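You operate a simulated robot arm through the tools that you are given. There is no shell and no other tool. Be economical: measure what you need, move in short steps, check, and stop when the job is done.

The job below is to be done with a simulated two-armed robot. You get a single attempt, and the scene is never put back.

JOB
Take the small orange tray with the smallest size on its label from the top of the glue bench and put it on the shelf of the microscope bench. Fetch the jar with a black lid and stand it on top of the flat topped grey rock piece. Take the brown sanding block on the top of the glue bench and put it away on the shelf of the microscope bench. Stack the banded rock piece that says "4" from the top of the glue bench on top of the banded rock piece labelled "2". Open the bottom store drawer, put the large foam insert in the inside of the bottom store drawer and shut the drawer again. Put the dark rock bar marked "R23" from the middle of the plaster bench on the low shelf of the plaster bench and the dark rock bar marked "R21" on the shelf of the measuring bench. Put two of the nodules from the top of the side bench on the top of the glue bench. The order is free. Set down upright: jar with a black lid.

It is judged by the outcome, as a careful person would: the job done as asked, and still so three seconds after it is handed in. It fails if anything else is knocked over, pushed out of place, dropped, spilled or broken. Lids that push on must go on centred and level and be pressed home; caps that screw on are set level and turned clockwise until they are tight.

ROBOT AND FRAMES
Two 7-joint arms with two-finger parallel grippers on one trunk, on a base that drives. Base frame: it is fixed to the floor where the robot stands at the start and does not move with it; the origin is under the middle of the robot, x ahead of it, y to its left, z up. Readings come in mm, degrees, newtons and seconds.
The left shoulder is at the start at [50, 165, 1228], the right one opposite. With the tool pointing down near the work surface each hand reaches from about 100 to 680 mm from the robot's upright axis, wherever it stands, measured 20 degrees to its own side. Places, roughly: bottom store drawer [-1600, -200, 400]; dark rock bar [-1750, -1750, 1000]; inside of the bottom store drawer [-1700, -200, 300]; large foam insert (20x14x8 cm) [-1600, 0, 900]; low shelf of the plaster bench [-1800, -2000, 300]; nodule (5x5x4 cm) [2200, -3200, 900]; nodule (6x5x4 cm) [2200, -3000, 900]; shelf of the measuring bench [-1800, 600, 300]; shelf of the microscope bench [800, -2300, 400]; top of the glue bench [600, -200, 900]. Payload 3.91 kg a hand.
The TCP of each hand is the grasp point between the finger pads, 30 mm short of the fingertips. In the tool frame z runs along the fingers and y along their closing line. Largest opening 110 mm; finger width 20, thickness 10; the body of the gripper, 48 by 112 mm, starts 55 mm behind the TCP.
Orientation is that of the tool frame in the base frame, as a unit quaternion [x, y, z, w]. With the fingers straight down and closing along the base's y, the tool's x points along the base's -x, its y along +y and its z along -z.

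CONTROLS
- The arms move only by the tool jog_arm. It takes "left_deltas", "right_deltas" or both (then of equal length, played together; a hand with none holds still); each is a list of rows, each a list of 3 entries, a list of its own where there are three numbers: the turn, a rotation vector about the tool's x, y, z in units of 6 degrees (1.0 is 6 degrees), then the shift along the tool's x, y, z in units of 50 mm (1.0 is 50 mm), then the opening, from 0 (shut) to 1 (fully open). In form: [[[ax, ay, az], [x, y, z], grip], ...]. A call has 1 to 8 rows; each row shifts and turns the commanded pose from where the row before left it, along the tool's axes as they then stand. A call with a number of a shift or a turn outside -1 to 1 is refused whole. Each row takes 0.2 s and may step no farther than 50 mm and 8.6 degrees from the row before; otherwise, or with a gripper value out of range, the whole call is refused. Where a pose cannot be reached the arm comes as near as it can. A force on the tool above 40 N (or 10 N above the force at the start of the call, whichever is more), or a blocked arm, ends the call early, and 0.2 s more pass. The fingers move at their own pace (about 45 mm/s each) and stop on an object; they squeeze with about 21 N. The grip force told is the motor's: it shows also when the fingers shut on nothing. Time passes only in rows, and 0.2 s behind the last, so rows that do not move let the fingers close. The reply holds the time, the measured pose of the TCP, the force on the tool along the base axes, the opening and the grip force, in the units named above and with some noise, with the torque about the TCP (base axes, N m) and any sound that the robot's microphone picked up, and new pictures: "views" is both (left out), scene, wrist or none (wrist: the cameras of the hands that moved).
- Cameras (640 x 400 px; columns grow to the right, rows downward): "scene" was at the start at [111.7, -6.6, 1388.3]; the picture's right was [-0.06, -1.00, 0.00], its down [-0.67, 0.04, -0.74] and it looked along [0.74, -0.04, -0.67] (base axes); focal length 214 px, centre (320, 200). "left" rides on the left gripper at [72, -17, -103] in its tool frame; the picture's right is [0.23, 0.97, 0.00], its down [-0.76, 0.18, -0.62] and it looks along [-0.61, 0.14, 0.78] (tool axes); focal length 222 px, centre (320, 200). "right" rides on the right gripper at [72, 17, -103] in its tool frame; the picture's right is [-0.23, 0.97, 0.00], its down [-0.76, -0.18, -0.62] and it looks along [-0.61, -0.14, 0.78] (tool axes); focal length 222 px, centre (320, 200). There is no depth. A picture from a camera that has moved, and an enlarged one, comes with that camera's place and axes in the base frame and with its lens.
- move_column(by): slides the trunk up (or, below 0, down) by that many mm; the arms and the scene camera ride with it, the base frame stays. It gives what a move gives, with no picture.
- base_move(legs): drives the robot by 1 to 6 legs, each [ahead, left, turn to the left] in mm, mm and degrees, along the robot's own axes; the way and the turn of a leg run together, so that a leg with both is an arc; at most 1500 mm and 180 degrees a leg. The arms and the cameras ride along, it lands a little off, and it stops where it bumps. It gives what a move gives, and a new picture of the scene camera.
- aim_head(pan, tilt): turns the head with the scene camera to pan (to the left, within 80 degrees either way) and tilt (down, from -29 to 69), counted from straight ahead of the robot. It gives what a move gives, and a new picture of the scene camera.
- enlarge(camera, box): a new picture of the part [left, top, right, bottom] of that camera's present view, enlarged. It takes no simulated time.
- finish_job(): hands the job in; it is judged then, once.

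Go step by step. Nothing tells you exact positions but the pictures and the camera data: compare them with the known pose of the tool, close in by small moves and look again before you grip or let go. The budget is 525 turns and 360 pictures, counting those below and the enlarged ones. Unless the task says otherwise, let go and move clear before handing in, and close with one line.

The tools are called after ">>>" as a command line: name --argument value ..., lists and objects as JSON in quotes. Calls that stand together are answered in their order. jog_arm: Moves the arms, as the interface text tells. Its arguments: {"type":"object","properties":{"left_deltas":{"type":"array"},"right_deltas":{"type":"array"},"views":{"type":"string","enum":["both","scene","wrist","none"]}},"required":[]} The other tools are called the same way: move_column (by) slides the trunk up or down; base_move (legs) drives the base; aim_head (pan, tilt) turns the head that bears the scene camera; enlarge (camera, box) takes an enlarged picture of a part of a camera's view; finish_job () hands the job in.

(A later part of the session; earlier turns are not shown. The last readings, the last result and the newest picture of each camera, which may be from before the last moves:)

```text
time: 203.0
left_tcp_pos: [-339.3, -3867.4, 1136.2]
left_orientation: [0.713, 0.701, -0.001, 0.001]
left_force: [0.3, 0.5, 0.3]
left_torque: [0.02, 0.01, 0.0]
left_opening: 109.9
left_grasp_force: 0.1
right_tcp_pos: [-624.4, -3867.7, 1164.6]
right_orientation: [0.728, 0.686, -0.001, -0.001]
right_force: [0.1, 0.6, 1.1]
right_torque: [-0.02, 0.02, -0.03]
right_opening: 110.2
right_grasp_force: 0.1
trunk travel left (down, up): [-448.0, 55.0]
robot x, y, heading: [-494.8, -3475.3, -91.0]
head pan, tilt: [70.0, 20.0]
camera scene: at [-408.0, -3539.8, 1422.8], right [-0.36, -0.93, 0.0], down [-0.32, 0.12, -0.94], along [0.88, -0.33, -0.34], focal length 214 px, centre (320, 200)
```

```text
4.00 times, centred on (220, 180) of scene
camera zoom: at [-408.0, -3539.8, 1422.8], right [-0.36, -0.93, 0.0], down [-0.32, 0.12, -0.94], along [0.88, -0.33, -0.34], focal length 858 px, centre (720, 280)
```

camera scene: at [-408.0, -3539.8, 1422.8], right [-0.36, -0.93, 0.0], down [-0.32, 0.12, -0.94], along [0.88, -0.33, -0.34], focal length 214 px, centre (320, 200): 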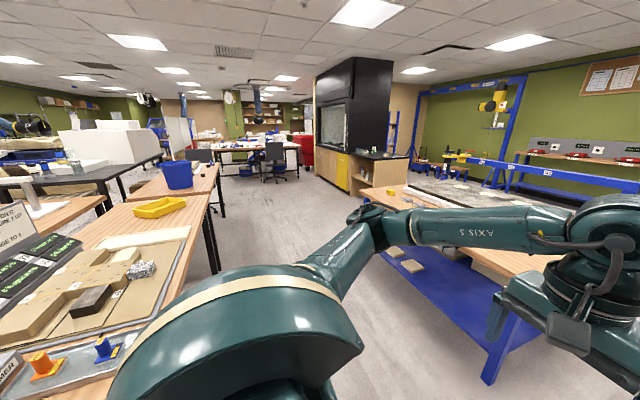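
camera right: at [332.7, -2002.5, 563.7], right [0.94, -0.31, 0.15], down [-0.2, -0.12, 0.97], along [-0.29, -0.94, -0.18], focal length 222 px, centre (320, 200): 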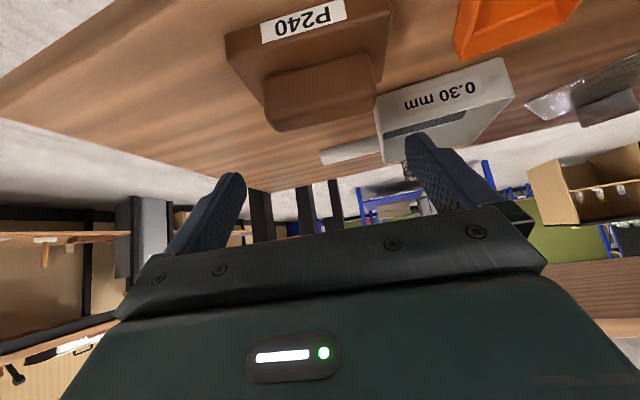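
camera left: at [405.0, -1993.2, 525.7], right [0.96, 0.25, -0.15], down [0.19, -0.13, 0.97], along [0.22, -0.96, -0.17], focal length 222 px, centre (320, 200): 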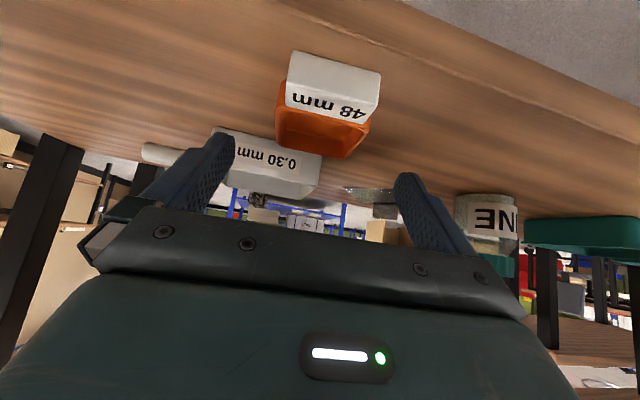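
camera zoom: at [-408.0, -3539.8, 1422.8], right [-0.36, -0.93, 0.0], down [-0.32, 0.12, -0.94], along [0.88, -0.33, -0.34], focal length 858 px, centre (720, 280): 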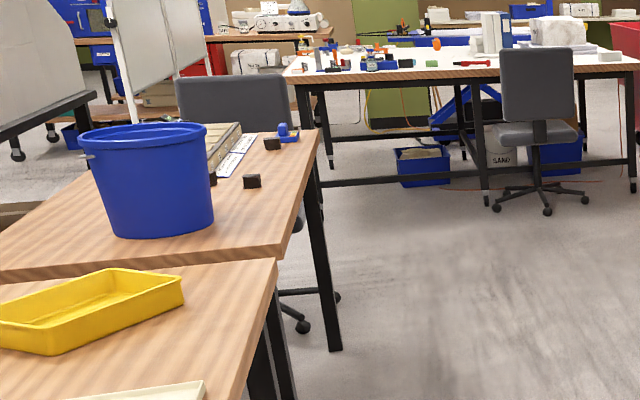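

The side bench (with the blue bucket) has dark nodules near its south-east corner. I drive down the aisle and face it from the south.

>>> base_move --legs '[[270, 0, 0], [0, 0, 91], [1350, 0, 0], [1250, 0, 0], [0, 0, 90]]'

>>> aim_head --pan 0 --tilt 35

```text
time: 224.8
left_tcp_pos: [1941.1, -3332.8, 1135.7]
left_orientation: [0.709, -0.705, 0.0, 0.0]
left_force: [-0.8, -0.6, -0.4]
left_torque: [-0.02, -0.02, 0.03]
left_opening: 110.3
left_grasp_force: 0.1
right_tcp_pos: [2226.8, -3325.4, 1163.8]
right_orientation: [-0.694, 0.72, 0.0, -0.001]
right_force: [-0.6, 0.1, 0.4]
right_torque: [0.03, 0.0, -0.03]
right_opening: 110.1
right_grasp_force: 0.0
trunk travel left (down, up): [-448.0, 55.0]
robot x, y, heading: [2104.2, -3721.3, 90.5]
head pan, tilt: [70.0, 20.0]
camera scene: at [2016.0, -3662.0, 1422.7], right [0.33, 0.94, 0.0], down [0.32, -0.11, -0.94], along [-0.89, 0.31, -0.34], focal length 214 px, centre (320, 200)
```

scene: 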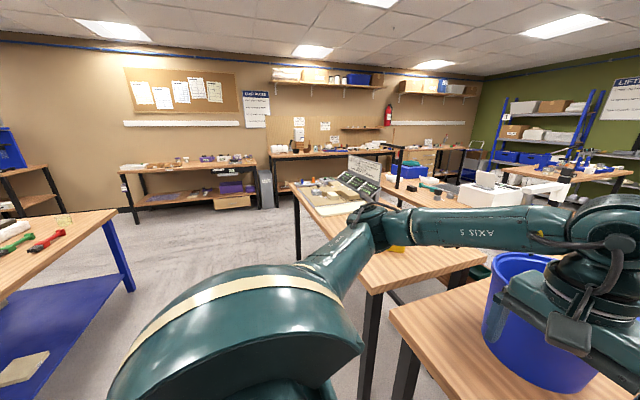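

```text
time: 226.3
left_tcp_pos: [1941.4, -3332.8, 1136.9]
left_orientation: [0.709, -0.705, 0.0, 0.0]
left_force: [-0.1, 0.7, 0.4]
left_torque: [-0.04, -0.02, 0.0]
left_opening: 110.0
left_grasp_force: 0.1
right_tcp_pos: [2226.0, -3325.4, 1164.3]
right_orientation: [-0.695, 0.719, 0.0, -0.001]
right_force: [0.6, 0.1, -0.9]
right_torque: [0.01, 0.03, 0.0]
right_opening: 109.9
right_grasp_force: 0.0
trunk travel left (down, up): [-448.0, 55.0]
robot x, y, heading: [2104.9, -3720.6, 90.9]
head pan, tilt: [0.0, 35.0]
camera scene: at [2102.9, -3604.9, 1398.9], right [1.0, 0.01, 0.0], down [0.01, -0.57, -0.82], along [-0.01, 0.82, -0.57], focal length 214 px, centre (320, 200)
```

scene: 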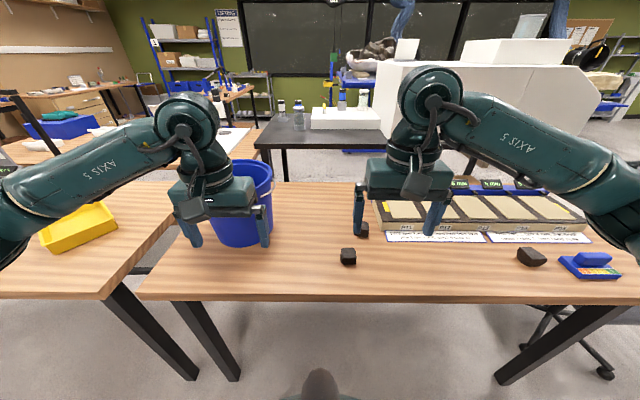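

>>> enlarge --camera "scene" --box '[320, 170, 480, 290]'

>>> enlarge --camera "scene" --box '[470, 170, 630, 290]'

```text
3.33 times, centred on (400, 230) of scene
camera zoom: at [2102.9, -3604.9, 1398.9], right [1.0, 0.01, 0.0], down [0.01, -0.57, -0.82], along [-0.01, 0.82, -0.57], focal length 715 px, centre (53, 100)
```

zoom: 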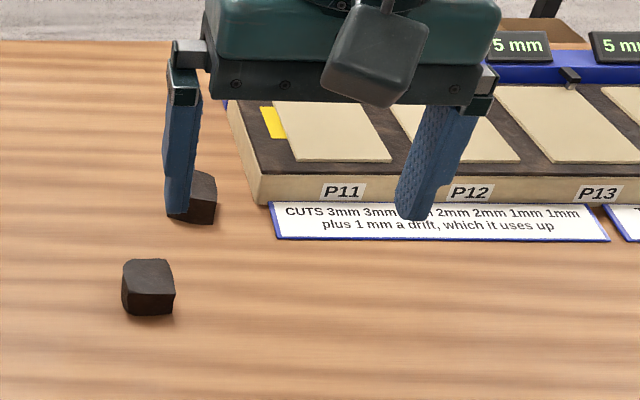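

```text
3.33 times, centred on (550, 230) of scene
camera zoom: at [2102.9, -3604.9, 1398.9], right [1.0, 0.01, 0.0], down [0.01, -0.57, -0.82], along [-0.01, 0.82, -0.57], focal length 715 px, centre (-447, 100)
```

zoom: 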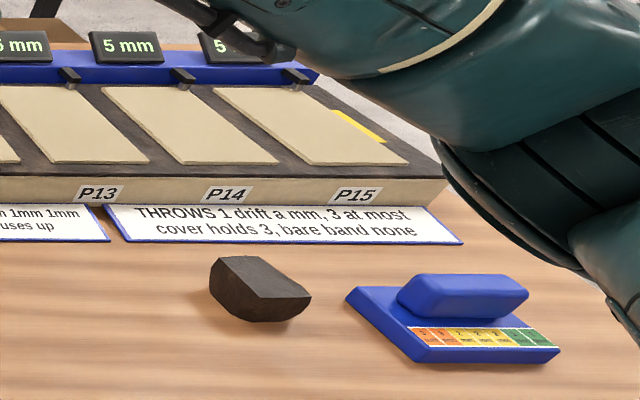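

Nodules A ≈[2177, -3197] and B ≈[2238, -3084]. I move the base 60 mm nearer and put the right hand over B.

>>> base_move --legs '[[60, 0, -0.9]]'

>>> jog_arm --right_deltas '[[[0, 0, 0], [-0.6, -0.1, 0.4], 0.8], [[0, 0, 0], [-0.6, -0.1, 0.4], 0.8], [[0, 0, 0], [-0.6, 0, 0.4], 0.8], [[0, 0, 0], [-0.6, 0, 0.4], 0.8], [[0, 0, 0], [-0.6, 0, 0.4], 0.8], [[0, 0, 0], [-0.6, 0, 0.4], 0.8]]'

```text
time: 227.2
left_tcp_pos: [1946.5, -3269.9, 1134.2]
left_orientation: [-0.704, 0.71, 0.001, 0.0]
left_force: [-0.6, 0.7, -0.8]
left_torque: [0.01, -0.01, 0.01]
left_opening: 110.1
left_grasp_force: 0.1
right_tcp_pos: [2232.9, -3266.1, 1162.7]
right_orientation: [-0.689, 0.724, -0.001, 0.0]
right_force: [0.2, 0.3, 0.0]
right_torque: [0.02, -0.01, 0.02]
right_opening: 109.9
right_grasp_force: 0.1
trunk travel left (down, up): [-448.0, 55.0]
robot x, y, heading: [2106.3, -3659.5, 89.7]
head pan, tilt: [0.0, 35.0]
camera scene: at [2104.7, -3544.5, 1398.8], right [1.0, -0.01, 0.0], down [0.0, -0.57, -0.82], along [0.0, 0.82, -0.57], focal length 214 px, centre (320, 200)
```

scene: 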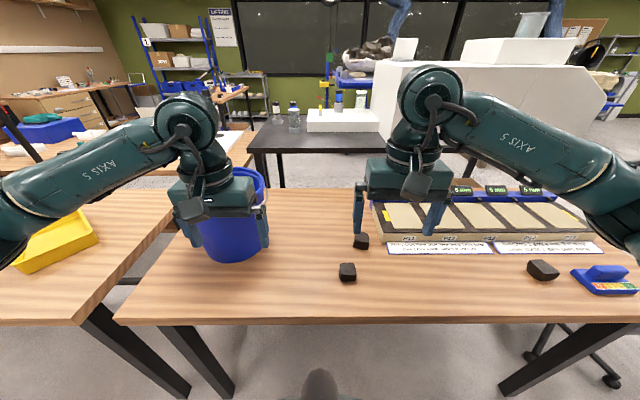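

```text
time: 228.6
left_tcp_pos: [1947.1, -3270.4, 1135.3]
left_orientation: [-0.704, 0.711, 0.001, 0.001]
left_force: [0.6, 0.0, 0.5]
left_torque: [0.02, 0.02, -0.01]
left_opening: 109.9
left_grasp_force: 0.0
right_tcp_pos: [2251.7, -3089.3, 1043.7]
right_orientation: [-0.69, 0.724, 0.0, -0.001]
right_force: [1.0, -0.7, -0.6]
right_torque: [0.0, 0.05, -0.01]
right_opening: 87.9
right_grasp_force: 0.0
trunk travel left (down, up): [-448.0, 55.0]
robot x, y, heading: [2108.3, -3661.9, 89.7]
head pan, tilt: [0.0, 35.0]
camera scene: at [2104.5, -3545.1, 1398.8], right [1.0, -0.01, 0.0], down [0.0, -0.57, -0.82], along [0.0, 0.82, -0.57], focal length 214 px, centre (320, 200)
camera right: at [2230.3, -3159.6, 1146.5], right [-0.96, 0.28, 0.0], down [0.22, 0.75, 0.62], along [0.17, 0.6, -0.78], focal length 222 px, centre (320, 200)
```

scene: 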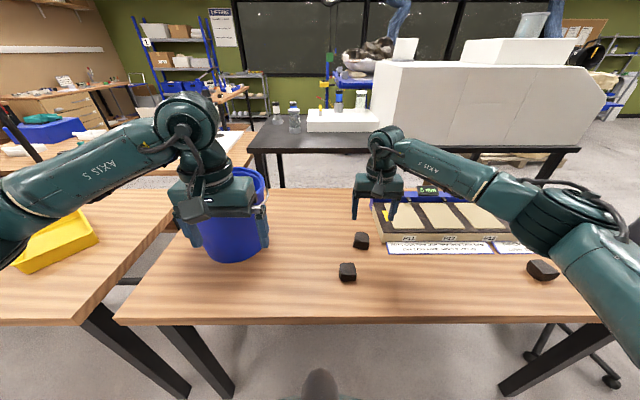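
right: 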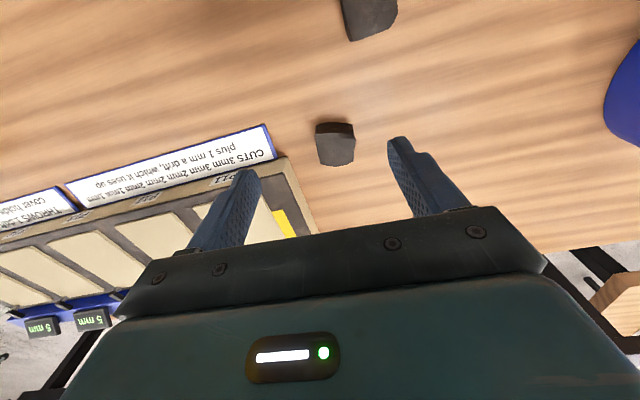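

>>> jog_arm --right_deltas '[[[0, 0, 0], [-0.45, 0.28, 0.6], 0.8], [[0, 0, 0], [0, 0, 0.6], 0.8]]' --views "wrist"

```text
time: 229.2
left_tcp_pos: [1949.1, -3271.3, 1137.1]
left_orientation: [-0.703, 0.711, 0.001, 0.001]
left_force: [0.3, -0.2, -0.9]
left_torque: [0.05, 0.01, 0.03]
left_opening: 109.9
left_grasp_force: 0.1
right_tcp_pos: [2239.0, -3065.8, 983.1]
right_orientation: [-0.689, 0.725, 0.0, 0.0]
right_force: [0.7, -0.1, -0.5]
right_torque: [0.02, 0.05, 0.01]
right_opening: 88.0
right_grasp_force: 0.1
trunk travel left (down, up): [-448.0, 55.0]
robot x, y, heading: [2105.1, -3664.9, 89.6]
head pan, tilt: [0.0, 35.0]
camera right: at [2218.3, -3136.7, 1087.1], right [-0.96, 0.28, 0.0], down [0.22, 0.75, 0.62], along [0.17, 0.6, -0.78], focal length 222 px, centre (320, 200)
```

right: 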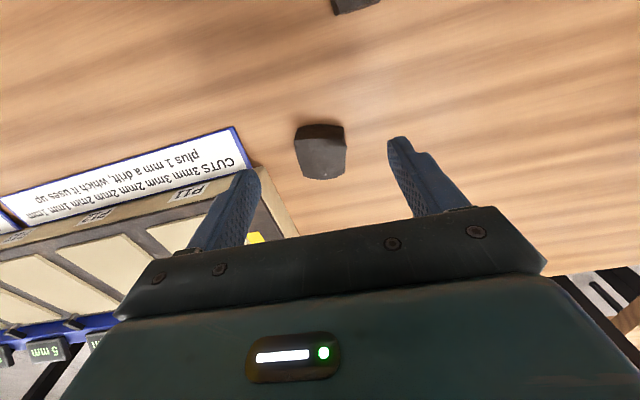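

The board's edge is close on the right, so I narrow the opening to 60 mm and descend to grip B.

>>> jog_arm --right_deltas '[[[0, 0, 0], [-0.04, 0.03, 0], 0.55], [[0, 0, 0], [0, 0, 0], 0.55], [[0, 0, 0], [0, 0, 0.5], 0.55], [[0, 0, 0], [0, 0, 0.42], 0.55], [[0, 0, 0], [0, 0, 0], 0.3], [[0, 0, 0], [0, 0, 0], 0.15], [[0, 0, 0], [0, 0, 0], 0.15]]' --views "wrist"

```text
time: 230.8
left_tcp_pos: [1947.8, -3271.7, 1135.1]
left_orientation: [-0.703, 0.711, 0.001, 0.0]
left_force: [1.1, 0.0, -0.1]
left_torque: [-0.04, 0.03, -0.03]
left_opening: 110.2
left_grasp_force: 0.0
right_tcp_pos: [2237.0, -3063.9, 937.1]
right_orientation: [-0.689, 0.725, 0.0, 0.0]
right_force: [-0.2, 0.0, -0.4]
right_torque: [0.02, 0.01, -0.01]
right_opening: 16.3
right_grasp_force: 0.1
trunk travel left (down, up): [-448.0, 55.0]
robot x, y, heading: [2105.7, -3659.8, 89.7]
head pan, tilt: [0.0, 35.0]
camera right: at [2215.8, -3134.9, 1040.7], right [-0.96, 0.28, 0.0], down [0.22, 0.75, 0.62], along [0.17, 0.6, -0.78], focal length 222 px, centre (320, 200)
```

right: 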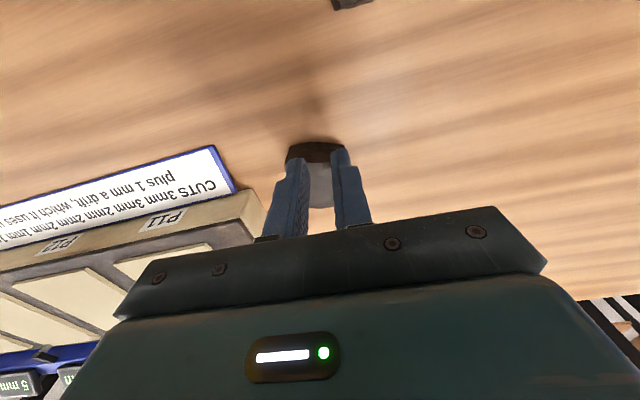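

The fingers closed above the nodule: this bench is lower (z≈860). B is then at about [2243, -3041]; I rise, open and reposition.

>>> jog_arm --right_deltas '[[[0, 0, 0], [0, 0, -0.6], 0.15], [[0, 0, 0], [-0.46, -0.1, 0], 0.68], [[0, 0, 0], [0, 0, 0], 0.68], [[0, 0, 0], [0, 0, 0], 0.68]]' --views "wrist"

```text
time: 231.8
left_tcp_pos: [1947.1, -3269.8, 1135.1]
left_orientation: [-0.703, 0.711, 0.001, 0.0]
left_force: [-0.3, -0.3, -0.3]
left_torque: [-0.03, 0.0, 0.01]
left_opening: 110.1
left_grasp_force: 0.1
right_tcp_pos: [2243.0, -3041.1, 968.1]
right_orientation: [-0.689, 0.725, 0.0, 0.0]
right_force: [0.3, 0.2, -0.1]
right_torque: [-0.01, 0.0, 0.02]
right_opening: 74.9
right_grasp_force: 0.1
trunk travel left (down, up): [-448.0, 55.0]
robot x, y, heading: [2104.0, -3660.1, 89.8]
head pan, tilt: [0.0, 35.0]
camera right: at [2221.5, -3112.3, 1070.8], right [-0.96, 0.28, 0.0], down [0.22, 0.75, 0.62], along [0.17, 0.6, -0.78], focal length 222 px, centre (320, 200)
```

right: 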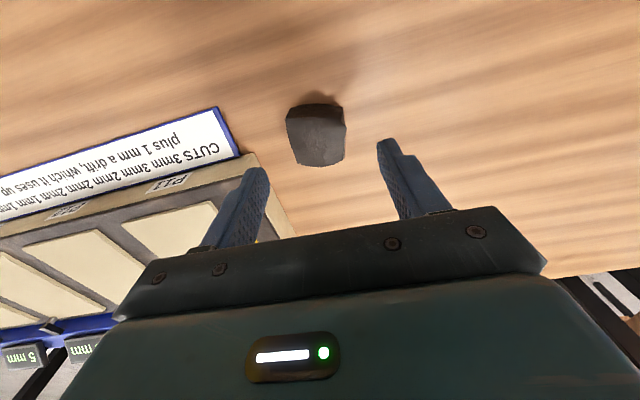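

>>> jog_arm --right_deltas '[[[0, 0, 0], [-0.05, 0, 0.7], 0.68], [[0, 0, 0], [0, 0, 0.7], 0.68], [[0, 0, 0], [0, 0, 0], 0.4], [[0, 0, 0], [0, 0, 0], 0.25], [[0, 0, 0], [0, 0, 0], 0.2], [[0, 0, 0], [0, 0, 0], 0.2]]' --views "wrist"

```text
time: 233.2
left_tcp_pos: [1947.4, -3270.4, 1135.1]
left_orientation: [-0.703, 0.711, 0.0, 0.001]
left_force: [-0.9, -0.1, -0.8]
left_torque: [0.01, 0.01, 0.02]
left_opening: 109.8
left_grasp_force: 0.1
right_tcp_pos: [2242.5, -3039.1, 896.0]
right_orientation: [-0.689, 0.725, 0.001, 0.0]
right_force: [0.7, -0.6, 0.2]
right_torque: [0.02, -0.08, 0.01]
right_opening: 50.0
right_grasp_force: 21.0
trunk travel left (down, up): [-448.0, 55.0]
robot x, y, heading: [2106.2, -3660.6, 89.7]
head pan, tilt: [0.0, 35.0]
camera right: at [2221.5, -3109.6, 999.9], right [-0.96, 0.28, 0.0], down [0.22, 0.75, 0.62], along [0.17, 0.6, -0.78], focal length 222 px, centre (320, 200)
```

right: 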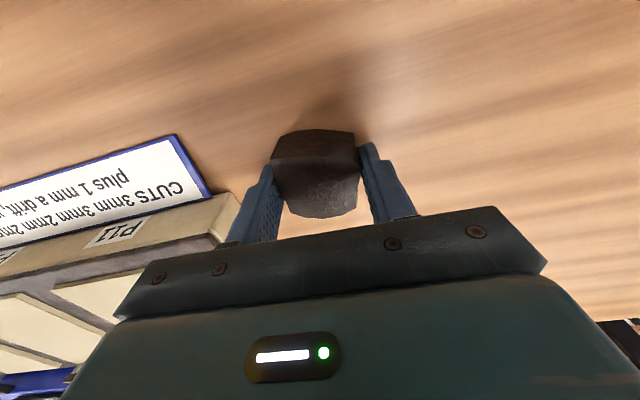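

Nodule B gripped. Lift, then strafe right so the left hand can take nodule A at about [2184, -3161].

>>> jog_arm --right_deltas '[[[0, 0, 0], [0, 0, -0.7], 0.2], [[0, 0, 0], [0, 0, -1], 0.2], [[0, 0, 0], [0.3, 0, -0.95], 0.2], [[0, 0, 0], [0.6, 0, -0.8], 0.2], [[0, 0, 0], [0.6, 0, -0.8], 0.2]]' --views "none"

>>> base_move --legs '[[0, -200, 0]]'

>>> jog_arm --left_deltas '[[[0, 0, 0], [-0.4, -0.14, 0.6], 1], [[0, 0, 0], [-0.4, -0.14, 0.6], 1], [[0, 0, 0], [-0.4, -0.14, 0.6], 1], [[0, 0, 0], [-0.4, -0.14, 0.6], 1], [[0, 0, 0], [-0.4, -0.14, 0.6], 0.75]]' --views "wrist"

```text
time: 234.4
left_tcp_pos: [1947.5, -3272.2, 1136.4]
left_orientation: [-0.703, 0.711, 0.0, 0.001]
left_force: [-0.5, -0.5, 0.2]
left_torque: [0.06, 0.03, 0.0]
left_opening: 110.1
left_grasp_force: 0.2
right_tcp_pos: [2239.6, -3115.1, 1112.1]
right_orientation: [-0.688, 0.725, 0.0, 0.001]
right_force: [-0.8, -0.7, -1.5]
right_torque: [0.0, 0.0, 0.05]
right_opening: 49.8
right_grasp_force: 20.7
trunk travel left (down, up): [-448.0, 55.0]
robot x, y, heading: [2105.6, -3657.9, 89.8]
head pan, tilt: [0.0, 35.0]
```

```text
time: 236.0
left_tcp_pos: [2145.7, -3272.0, 1136.6]
left_orientation: [-0.704, 0.71, 0.001, 0.001]
left_force: [-1.0, 0.1, -0.1]
left_torque: [0.01, 0.02, 0.01]
left_opening: 110.2
left_grasp_force: 0.0
right_tcp_pos: [2438.1, -3115.3, 1109.2]
right_orientation: [-0.69, 0.724, 0.0, -0.001]
right_force: [0.1, 0.1, -1.1]
right_torque: [-0.01, 0.06, 0.02]
right_opening: 49.7
right_grasp_force: 21.4
trunk travel left (down, up): [-448.0, 55.0]
robot x, y, heading: [2301.8, -3662.5, 89.6]
head pan, tilt: [0.0, 35.0]
camera scene: at [2303.9, -3546.4, 1398.9], right [1.0, 0.0, 0.0], down [0.0, -0.57, -0.82], along [0.0, 0.82, -0.57], focal length 214 px, centre (320, 200)
```

scene: 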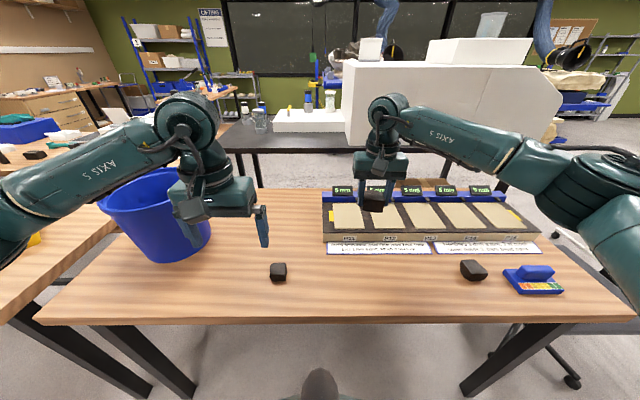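

```text
time: 237.2
left_tcp_pos: [2182.8, -3172.5, 985.9]
left_orientation: [-0.704, 0.711, 0.0, 0.0]
left_force: [0.3, -0.7, 0.7]
left_torque: [0.0, -0.02, 0.04]
left_opening: 82.5
left_grasp_force: 0.1
right_tcp_pos: [2436.7, -3114.0, 1110.7]
right_orientation: [-0.689, 0.724, -0.001, 0.0]
right_force: [0.0, 0.2, -2.1]
right_torque: [0.02, -0.04, -0.01]
right_opening: 49.7
right_grasp_force: 21.0
trunk travel left (down, up): [-448.0, 55.0]
robot x, y, heading: [2302.8, -3661.2, 89.6]
head pan, tilt: [0.0, 35.0]
camera left: at [2198.2, -3244.7, 1090.3], right [-0.98, -0.22, 0.0], down [-0.17, 0.76, 0.62], along [-0.14, 0.61, -0.78], focal length 222 px, centre (320, 200)
```

left: 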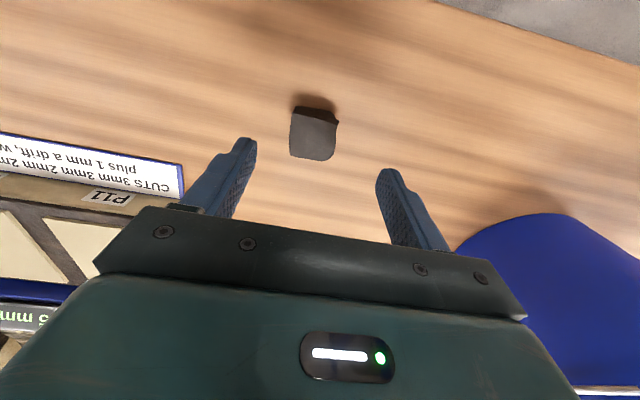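

>>> jog_arm --left_deltas '[[[0, 0, 0], [-0.27, 0, 0.6], 0.75], [[0, 0, 0], [0, 0, 0.6], 0.75], [[0, 0, 0], [0, 0, 0.62], 0.75], [[0, 0, 0], [0, 0, 0], 0.5], [[0, 0, 0], [0, 0, 0], 0.3], [[0, 0, 0], [0, 0, 0], 0.2], [[0, 0, 0], [0, 0, 0], 0.2]]' --views "wrist"

```text
time: 238.8
left_tcp_pos: [2182.1, -3159.2, 896.3]
left_orientation: [-0.704, 0.71, 0.001, 0.0]
left_force: [0.7, -0.6, 0.8]
left_torque: [-0.02, 0.09, 0.0]
left_opening: 45.3
left_grasp_force: 20.8
right_tcp_pos: [2436.0, -3115.3, 1110.8]
right_orientation: [-0.69, 0.724, 0.0, -0.001]
right_force: [0.1, -0.2, -1.7]
right_torque: [0.01, 0.01, 0.01]
right_opening: 49.5
right_grasp_force: 21.0
trunk travel left (down, up): [-448.0, 55.0]
robot x, y, heading: [2302.1, -3660.8, 89.8]
head pan, tilt: [0.0, 35.0]
camera left: at [2197.7, -3231.6, 1000.8], right [-0.98, -0.22, 0.0], down [-0.17, 0.76, 0.62], along [-0.14, 0.61, -0.78], focal length 222 px, centre (320, 200)
```

left: 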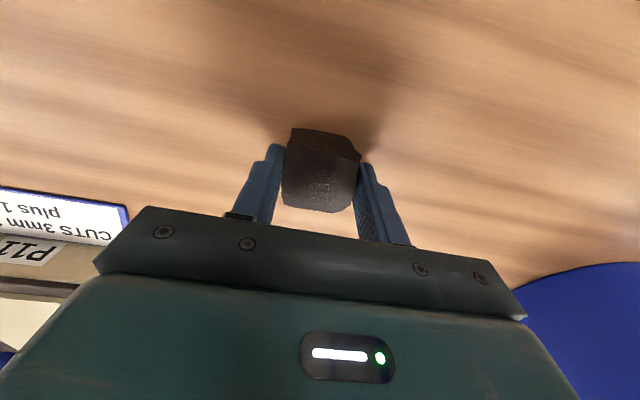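

Both nodules held. I lift and drive back to the front of the glue bench.

>>> jog_arm --left_deltas '[[[0, 0, 0], [0, 0, -0.9], 0.2], [[0, 0, 0], [0, 0, -1], 0.2], [[0, 0, 0], [0.2, 0, -0.95], 0.2], [[0, 0, 0], [0.5, 0, -0.8], 0.2], [[0, 0, 0], [0.5, 0, -0.8], 0.2]]' --right_deltas '[[[0, 0, 0], [0.4, 0, 0], 0.2], [[0, 0, 0], [0.8, 0, 0], 0.2], [[0, 0, 0], [0.8, 0, 0], 0.2], [[0, 0, 0], [0.6, 0, 0], 0.2], [[0, 0, 0], [0.4, 0, 0], 0.2]]' --views "wrist"

>>> base_move --legs '[[-95, 0, 0], [0, 0, 90], [1400, 0, 0], [1390, 0, 0], [0, 0, -90], [1500, 0, 0]]'

```text
time: 240.0
left_tcp_pos: [2181.1, -3219.4, 1117.2]
left_orientation: [-0.704, 0.71, 0.0, 0.001]
left_force: [0.7, -0.9, -2.1]
left_torque: [0.04, 0.0, -0.01]
left_opening: 44.9
left_grasp_force: 21.2
right_tcp_pos: [2429.2, -3265.1, 1110.5]
right_orientation: [-0.69, 0.724, -0.001, 0.001]
right_force: [0.4, -0.2, -1.2]
right_torque: [0.01, 0.05, 0.02]
right_opening: 49.7
right_grasp_force: 21.3
trunk travel left (down, up): [-448.0, 55.0]
robot x, y, heading: [2302.8, -3657.2, 89.7]
head pan, tilt: [0.0, 35.0]
camera right: at [2407.2, -3336.7, 1214.3], right [-0.96, 0.27, 0.0], down [0.21, 0.75, 0.62], along [0.17, 0.6, -0.78], focal length 222 px, centre (320, 200)
camera left: at [2196.7, -3292.1, 1222.4], right [-0.98, -0.22, 0.0], down [-0.17, 0.76, 0.62], along [-0.14, 0.61, -0.78], focal length 222 px, centre (320, 200)
```

right: 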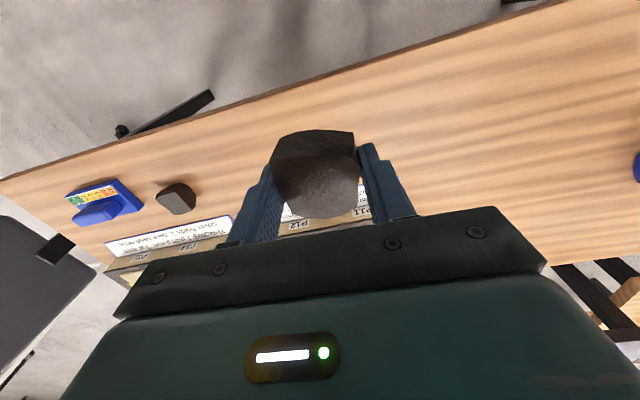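
left: 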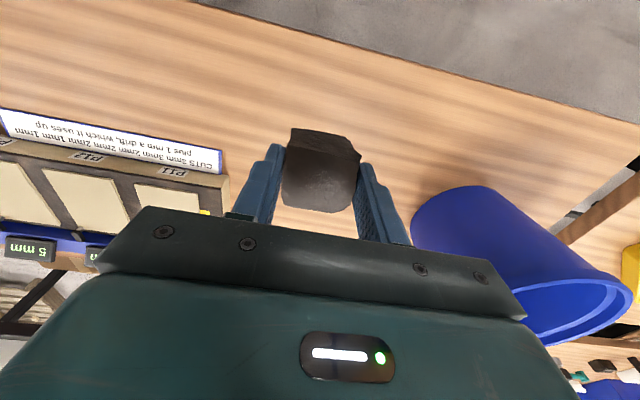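

```text
time: 268.9
left_tcp_pos: [-579.8, -1798.5, 1117.2]
left_orientation: [-0.705, 0.709, 0.001, 0.001]
left_force: [0.0, 0.2, -1.9]
left_torque: [-0.02, 0.02, 0.04]
left_opening: 44.9
left_grasp_force: 21.3
right_tcp_pos: [-330.5, -1844.3, 1111.2]
right_orientation: [-0.69, 0.724, 0.0, -0.001]
right_force: [0.4, 0.3, -2.6]
right_torque: [-0.03, -0.02, 0.0]
right_opening: 48.6
right_grasp_force: 21.8
trunk travel left (down, up): [-448.0, 55.0]
robot x, y, heading: [-454.1, -2240.6, 89.7]
head pan, tilt: [0.0, 35.0]
camera scene: at [-455.9, -2126.5, 1398.8], right [1.0, 0.0, 0.0], down [0.0, -0.57, -0.82], along [0.0, 0.82, -0.57], focal length 214 px, centre (320, 200)
```

scene: 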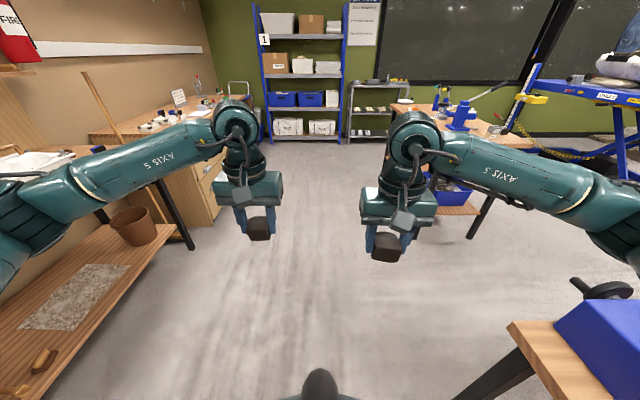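

>>> base_move --legs '[[1500, 0, 0], [480, 0, 0], [0, 0, -90], [400, 0, 0]]'

>>> aim_head --pan 0 --tilt 48

```text
time: 284.7
left_tcp_pos: [390.3, -136.9, 1117.5]
left_orientation: [0.003, 1.0, 0.0, -0.001]
left_force: [-0.7, 0.8, -2.3]
left_torque: [0.03, 0.03, -0.01]
left_opening: 44.4
left_grasp_force: 21.1
right_tcp_pos: [344.0, -384.8, 1111.3]
right_orientation: [0.024, 1.0, -0.001, -0.001]
right_force: [0.5, -0.7, -2.4]
right_torque: [0.0, 0.0, -0.01]
right_opening: 48.7
right_grasp_force: 21.3
trunk travel left (down, up): [-448.0, 55.0]
robot x, y, heading: [-54.0, -258.8, -0.1]
head pan, tilt: [0.0, 35.0]
camera scene: at [61.8, -262.5, 1398.8], right [0.0, -1.0, 0.0], down [-0.57, 0.0, -0.82], along [0.82, 0.0, -0.57], focal length 214 px, centre (320, 200)
```

scene: 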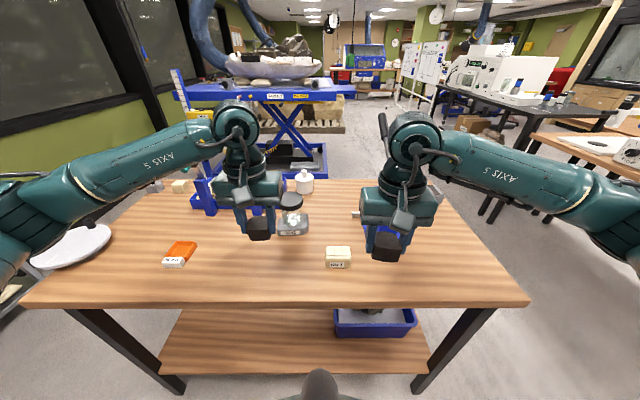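

```text
time: 285.4
left_tcp_pos: [388.7, -137.5, 1117.6]
left_orientation: [0.003, 1.0, 0.0, 0.001]
left_force: [0.5, 0.5, -1.6]
left_torque: [-0.01, -0.01, -0.02]
left_opening: 44.9
left_grasp_force: 20.9
right_tcp_pos: [342.3, -383.9, 1110.9]
right_orientation: [0.023, 1.0, -0.001, -0.001]
right_force: [-0.3, 0.5, -2.6]
right_torque: [-0.01, -0.02, 0.0]
right_opening: 48.6
right_grasp_force: 21.2
trunk travel left (down, up): [-448.0, 55.0]
robot x, y, heading: [-55.5, -264.2, -0.4]
head pan, tilt: [0.0, 48.0]
camera scene: at [52.0, -262.4, 1379.9], right [0.0, -1.0, 0.0], down [-0.74, 0.0, -0.67], along [0.67, 0.0, -0.74], focal length 214 px, centre (320, 200)
```

scene: 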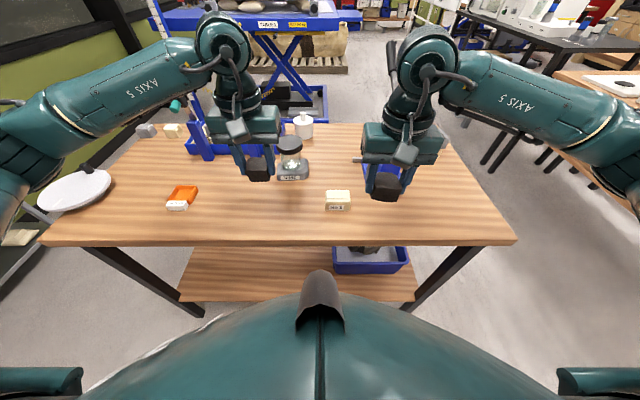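

Lower both nodules toward clear spots near the bench's front edge.

>>> jog_arm --left_deltas '[[[0, 0, 0], [-0.164, 0.188, 0.66], 0.2], [[0, 0, 0], [-0.164, 0.188, 0.66], 0.2], [[0, 0, 0], [-0.164, 0.188, 0.66], 0.2], [[0, 0, 0], [-0.164, 0.188, 0.66], 0.2], [[0, 0, 0], [-0.164, 0.188, 0.66], 0.2]]' --right_deltas '[[[0, 0, 0], [-0.352, -0.224, 0.64], 0.2], [[0, 0, 0], [-0.352, -0.224, 0.64], 0.2], [[0, 0, 0], [-0.352, -0.224, 0.64], 0.2], [[0, 0, 0], [-0.352, -0.224, 0.64], 0.2], [[0, 0, 0], [-0.352, -0.224, 0.64], 0.2]]' --views "scene"

```text
time: 286.6
left_tcp_pos: [430.8, -90.1, 951.7]
left_orientation: [0.003, 1.0, 0.0, 0.001]
left_force: [-0.6, -0.4, -2.4]
left_torque: [0.01, -0.02, 0.0]
left_opening: 44.5
left_grasp_force: 21.5
right_tcp_pos: [428.6, -445.5, 949.5]
right_orientation: [0.023, 1.0, 0.0, -0.001]
right_force: [0.8, -0.1, -1.3]
right_torque: [0.03, 0.05, 0.01]
right_opening: 48.7
right_grasp_force: 20.7
trunk travel left (down, up): [-448.0, 55.0]
robot x, y, heading: [-58.7, -257.7, -0.1]
head pan, tilt: [0.0, 48.0]
camera scene: at [52.8, -262.4, 1379.8], right [0.0, -1.0, 0.0], down [-0.74, 0.0, -0.67], along [0.67, 0.0, -0.74], focal length 214 px, centre (320, 200)
```

scene: 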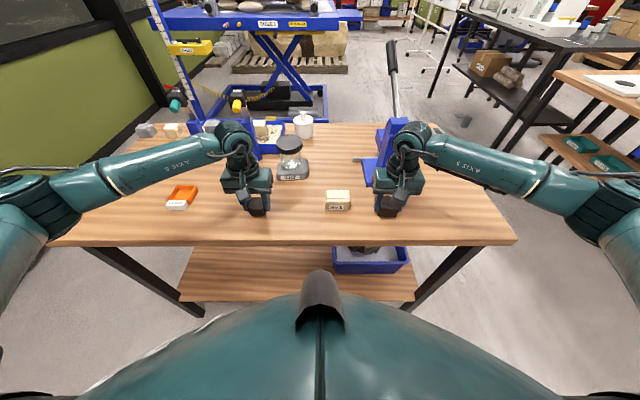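

Clear positions. Lower in small steps to contact.

>>> jog_arm --left_deltas '[[[0, 0, 0], [0, 0, 0.2], 0.2], [[0, 0, 0], [0, 0, 0], 0.2]]' --right_deltas '[[[0, 0, 0], [0, 0, 0.18], 0.2], [[0, 0, 0], [0, 0, 0], 0.2]]' --views "none"

>>> jog_arm --left_deltas '[[[0, 0, 0], [0, 0, 0.1], 0.2], [[0, 0, 0], [0, 0, 0], 0.2]]' --right_deltas '[[[0, 0, 0], [0, 0, 0.1], 0.2], [[0, 0, 0], [0, 0, 0], 0.2]]' --views "none"

```text
time: 287.2
left_tcp_pos: [431.2, -90.2, 943.2]
left_orientation: [0.003, 1.0, 0.0, 0.002]
left_force: [-0.6, 0.2, -1.0]
left_torque: [0.0, -0.04, 0.02]
left_opening: 44.8
left_grasp_force: 21.0
right_tcp_pos: [428.8, -445.9, 940.8]
right_orientation: [0.024, 1.0, 0.0, -0.002]
right_force: [0.1, 0.9, -2.4]
right_torque: [-0.01, 0.02, 0.03]
right_opening: 48.6
right_grasp_force: 20.8
trunk travel left (down, up): [-448.0, 55.0]
robot x, y, heading: [-56.5, -260.4, -0.2]
head pan, tilt: [0.0, 48.0]
```

```text
time: 287.8
left_tcp_pos: [429.7, -89.8, 937.7]
left_orientation: [0.003, 1.0, 0.001, 0.001]
left_force: [-0.6, 0.0, -1.0]
left_torque: [0.06, -0.01, -0.01]
left_opening: 44.5
left_grasp_force: 20.9
right_tcp_pos: [428.3, -445.3, 936.7]
right_orientation: [0.022, 1.0, 0.0, 0.0]
right_force: [-0.6, 0.6, 1.3]
right_torque: [-0.01, -0.05, 0.02]
right_opening: 48.9
right_grasp_force: 20.8
trunk travel left (down, up): [-448.0, 55.0]
robot x, y, heading: [-55.1, -260.3, -0.3]
head pan, tilt: [0.0, 48.0]
```

>>> jog_arm --left_deltas '[[[0, 0, 0], [0, 0, 0.06], 0.2], [[0, 0, 0], [0, 0, 0], 0.2]]' --right_deltas '[[[0, 0, 0], [0, 0, 0.02], 0.2], [[0, 0, 0], [0, 0, 0], 0.2]]' --views "none"

>>> jog_arm --left_deltas '[[[0, 0, 0], [0, 0, 0.04], 0.2], [[0, 0, 0], [0, 0, 0], 0.2]]' --right_deltas '[[[0, 0, 0], [0, 0, 0.02], 0.2], [[0, 0, 0], [0, 0, 0], 0.2]]' --views "none"

```text
time: 288.4
left_tcp_pos: [431.4, -89.8, 937.1]
left_orientation: [0.002, 1.0, 0.001, 0.003]
left_force: [-1.9, 2.5, 15.7]
left_torque: [0.52, 0.01, 0.07]
left_opening: 44.7
left_grasp_force: 21.2
right_tcp_pos: [425.7, -445.4, 936.6]
right_orientation: [0.023, 1.0, 0.001, 0.001]
right_force: [1.5, -0.9, 2.5]
right_torque: [-0.09, -0.04, 0.05]
right_opening: 48.7
right_grasp_force: 21.2
trunk travel left (down, up): [-448.0, 55.0]
robot x, y, heading: [-53.6, -258.0, -0.4]
head pan, tilt: [0.0, 48.0]
```

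```text
time: 289.0
left_tcp_pos: [430.6, -90.6, 935.1]
left_orientation: [0.004, 1.0, -0.001, 0.004]
left_force: [3.5, 0.6, 19.8]
left_torque: [0.56, -0.18, -0.07]
left_opening: 45.4
left_grasp_force: 20.7
right_tcp_pos: [426.2, -445.4, 936.8]
right_orientation: [0.024, 1.0, 0.0, 0.002]
right_force: [1.7, -0.9, 12.1]
right_torque: [-0.28, 0.05, -0.02]
right_opening: 48.7
right_grasp_force: 20.7
trunk travel left (down, up): [-448.0, 55.0]
robot x, y, heading: [-55.2, -258.2, 0.0]
head pan, tilt: [0.0, 48.0]
```

Both nodules touch the bench. Ease off, release and rise.

>>> jog_arm --left_deltas '[[[0, 0, 0], [0, 0, -0.06], 0.2], [[0, 0, 0], [0, 0, 0], 0.55], [[0, 0, 0], [0, 0, 0], 0.75], [[0, 0, 0], [0, 0, 0], 0.75], [[0, 0, 0], [0, 0, -0.5], 0.75], [[0, 0, 0], [0, 0, -0.9], 1], [[0, 0, 0], [0, 0, -0.9], 1], [[0, 0, 0], [0, 0, -0.9], 1]]' --right_deltas '[[[0, 0, 0], [0, 0, -0.03], 0.2], [[0, 0, 0], [0, 0, 0], 0.55], [[0, 0, 0], [0, 0, 0], 0.75], [[0, 0, 0], [0, 0, 0], 0.75], [[0, 0, 0], [0, 0, -0.5], 0.75], [[0, 0, 0], [0, 0, -0.9], 1], [[0, 0, 0], [0, 0, -0.9], 1], [[0, 0, 0], [0, 0, -0.9], 1]]' --views "scene"

>>> enlarge --camera "scene" --box '[220, 120, 440, 250]'

```text
time: 290.8
left_tcp_pos: [429.8, -90.4, 1096.6]
left_orientation: [0.003, 1.0, 0.0, 0.001]
left_force: [0.0, -0.5, 0.3]
left_torque: [0.03, -0.01, 0.0]
left_opening: 110.2
left_grasp_force: 0.1
right_tcp_pos: [427.9, -444.9, 1095.2]
right_orientation: [0.023, 1.0, 0.0, -0.001]
right_force: [0.0, -0.4, 0.4]
right_torque: [-0.02, -0.01, -0.03]
right_opening: 109.8
right_grasp_force: 0.1
trunk travel left (down, up): [-448.0, 55.0]
robot x, y, heading: [-54.6, -260.8, -0.4]
head pan, tilt: [0.0, 48.0]
camera scene: at [51.2, -262.5, 1379.9], right [0.0, -1.0, 0.0], down [-0.74, 0.0, -0.67], along [0.67, 0.0, -0.74], focal length 214 px, centre (320, 200)
```

scene: 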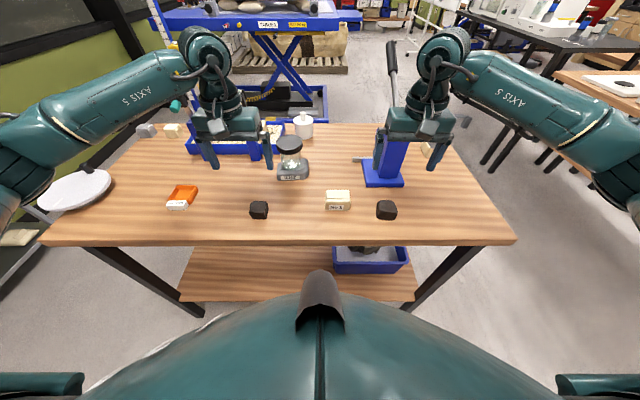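

```text
2.91 times, centred on (330, 185) of scene
camera zoom: at [51.2, -262.5, 1379.9], right [0.0, -1.0, 0.0], down [-0.74, 0.0, -0.67], along [0.67, 0.0, -0.74], focal length 624 px, centre (291, 244)
```

zoom: 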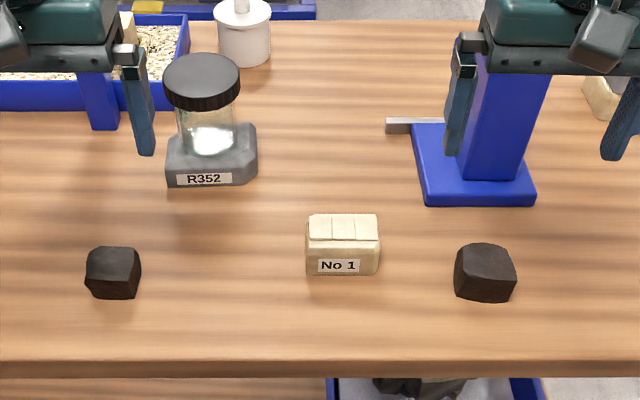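

Both nodules are on the glue bench. Now the other side of the room: back off, turn round and look at the store, foam insert and plaster bench.

>>> base_move --legs '[[-450, 0, 0], [0, 0, 180]]'

>>> aim_head --pan 0 --tilt 30

>>> aim_head --pan 50 --tilt 25

```text
time: 300.9
left_tcp_pos: [-989.9, -428.8, 1095.7]
left_orientation: [1.0, -0.004, 0.0, 0.001]
left_force: [0.3, 0.0, 0.1]
left_torque: [0.0, -0.04, -0.01]
left_opening: 110.0
left_grasp_force: 0.0
right_tcp_pos: [-986.0, -73.7, 1095.1]
right_orientation: [1.0, -0.023, 0.001, 0.0]
right_force: [0.0, 0.0, -0.8]
right_torque: [0.01, -0.01, 0.0]
right_opening: 110.1
right_grasp_force: 0.0
trunk travel left (down, up): [-448.0, 55.0]
robot x, y, heading: [-504.7, -260.3, 179.8]
head pan, tilt: [0.0, 48.0]
camera scene: at [-613.0, -260.2, 1379.9], right [0.0, 1.0, 0.0], down [0.74, 0.0, -0.67], along [-0.67, 0.0, -0.74], focal length 214 px, centre (320, 200)
```

scene: 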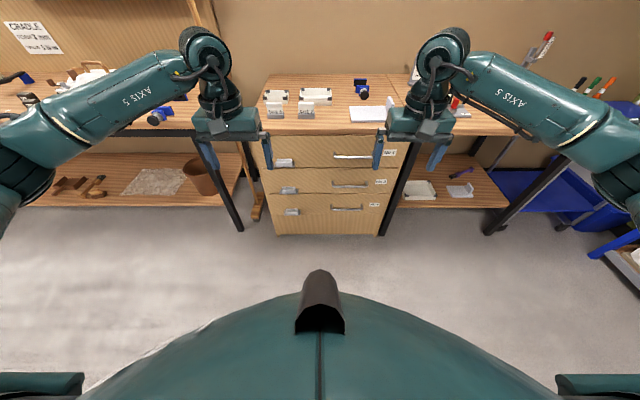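

```text
time: 301.7
left_tcp_pos: [-989.1, -428.7, 1095.8]
left_orientation: [1.0, -0.004, -0.001, 0.0]
left_force: [-0.4, -0.2, 0.2]
left_torque: [0.01, -0.04, 0.02]
left_opening: 110.1
left_grasp_force: 0.0
right_tcp_pos: [-986.7, -73.3, 1094.5]
right_orientation: [1.0, -0.023, 0.001, 0.0]
right_force: [-0.4, -0.1, 0.8]
right_torque: [0.0, 0.04, -0.01]
right_opening: 110.0
right_grasp_force: 0.0
trunk travel left (down, up): [-448.0, 55.0]
robot x, y, heading: [-505.1, -259.6, 179.8]
head pan, tilt: [0.0, 30.0]
camera scene: at [-624.7, -260.1, 1406.6], right [0.0, 1.0, 0.0], down [0.5, 0.0, -0.87], along [-0.87, 0.0, -0.5], focal length 214 px, centre (320, 200)
```

scene: 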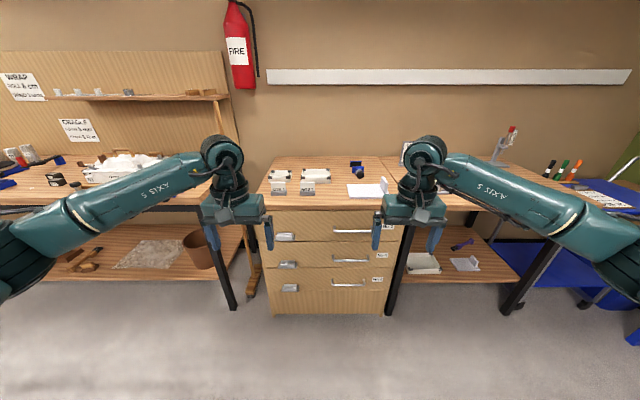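

```text
time: 302.9
left_tcp_pos: [-989.8, -429.3, 1096.6]
left_orientation: [1.0, -0.003, 0.0, 0.0]
left_force: [-0.2, -0.4, -0.3]
left_torque: [-0.01, -0.01, -0.04]
left_opening: 109.9
left_grasp_force: 0.0
right_tcp_pos: [-988.1, -72.5, 1094.3]
right_orientation: [1.0, -0.024, 0.0, 0.0]
right_force: [-0.1, 0.5, 0.6]
right_torque: [0.01, 0.0, -0.03]
right_opening: 110.2
right_grasp_force: 0.0
trunk travel left (down, up): [-448.0, 55.0]
robot x, y, heading: [-505.7, -258.2, 179.9]
head pan, tilt: [50.0, 25.0]
camera scene: at [-593.7, -330.7, 1414.7], right [-0.76, 0.65, 0.0], down [0.27, 0.32, -0.91], along [-0.58, -0.69, -0.42], focal length 214 px, centre (320, 200)
```

scene: 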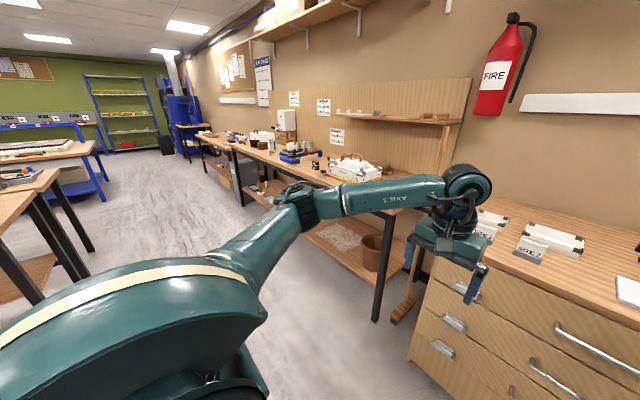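

>>> aim_head --pan 0 --tilt 30

>>> enlarge --camera "scene" --box '[240, 140, 420, 240]'

>>> enlarge --camera "scene" --box '[240, 220, 420, 320]'

>>> enlarge --camera "scene" --box '[0, 60, 240, 200]'

```text
time: 304.1
left_tcp_pos: [-991.3, -429.4, 1097.0]
left_orientation: [1.0, -0.003, 0.0, 0.0]
left_force: [0.4, 0.5, -0.1]
left_torque: [0.01, 0.03, -0.03]
left_opening: 109.8
left_grasp_force: 0.1
right_tcp_pos: [-986.9, -73.7, 1096.0]
right_orientation: [1.0, -0.024, 0.0, 0.001]
right_force: [0.3, 0.3, 0.0]
right_torque: [0.04, -0.03, 0.0]
right_opening: 109.9
right_grasp_force: 0.1
trunk travel left (down, up): [-448.0, 55.0]
robot x, y, heading: [-506.0, -258.5, 179.5]
head pan, tilt: [0.0, 30.0]
camera scene: at [-624.7, -260.2, 1406.7], right [0.0, 1.0, 0.0], down [0.5, 0.0, -0.87], along [-0.87, 0.0, -0.5], focal length 214 px, centre (320, 200)
```

scene: 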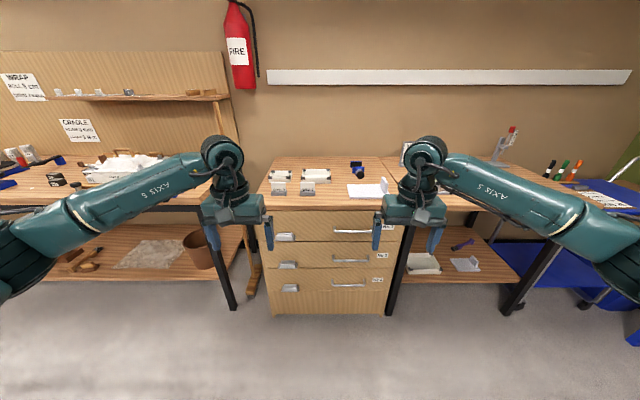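

```text
3.56 times, centred on (330, 190) of scene
camera zoom: at [-624.7, -260.2, 1406.7], right [0.0, 1.0, 0.0], down [0.5, 0.0, -0.87], along [-0.87, 0.0, -0.5], focal length 763 px, centre (284, 236)
```

zoom: 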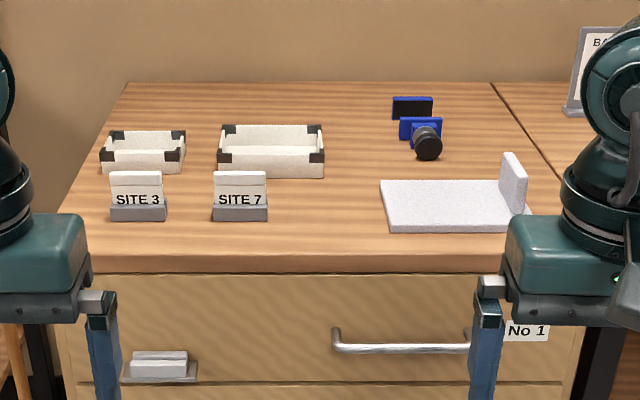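

```text
3.56 times, centred on (330, 270) of scene
camera zoom: at [-624.7, -260.2, 1406.7], right [0.0, 1.0, 0.0], down [0.5, 0.0, -0.87], along [-0.87, 0.0, -0.5], focal length 763 px, centre (284, -49)
```

zoom: 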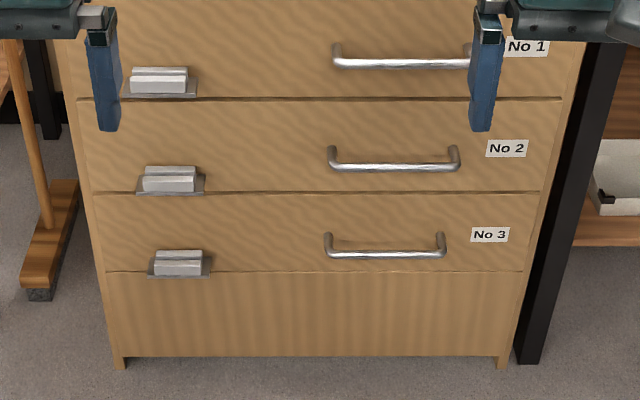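

```text
2.67 times, centred on (120, 130) of scene
camera zoom: at [-624.7, -260.2, 1406.7], right [0.0, 1.0, 0.0], down [0.5, 0.0, -0.87], along [-0.87, 0.0, -0.5], focal length 572 px, centre (853, 387)
```

zoom: 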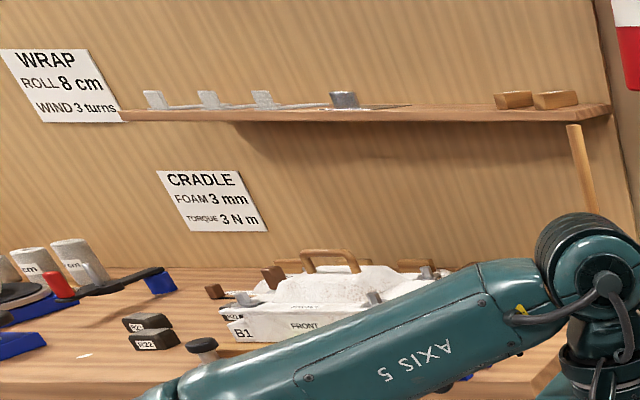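

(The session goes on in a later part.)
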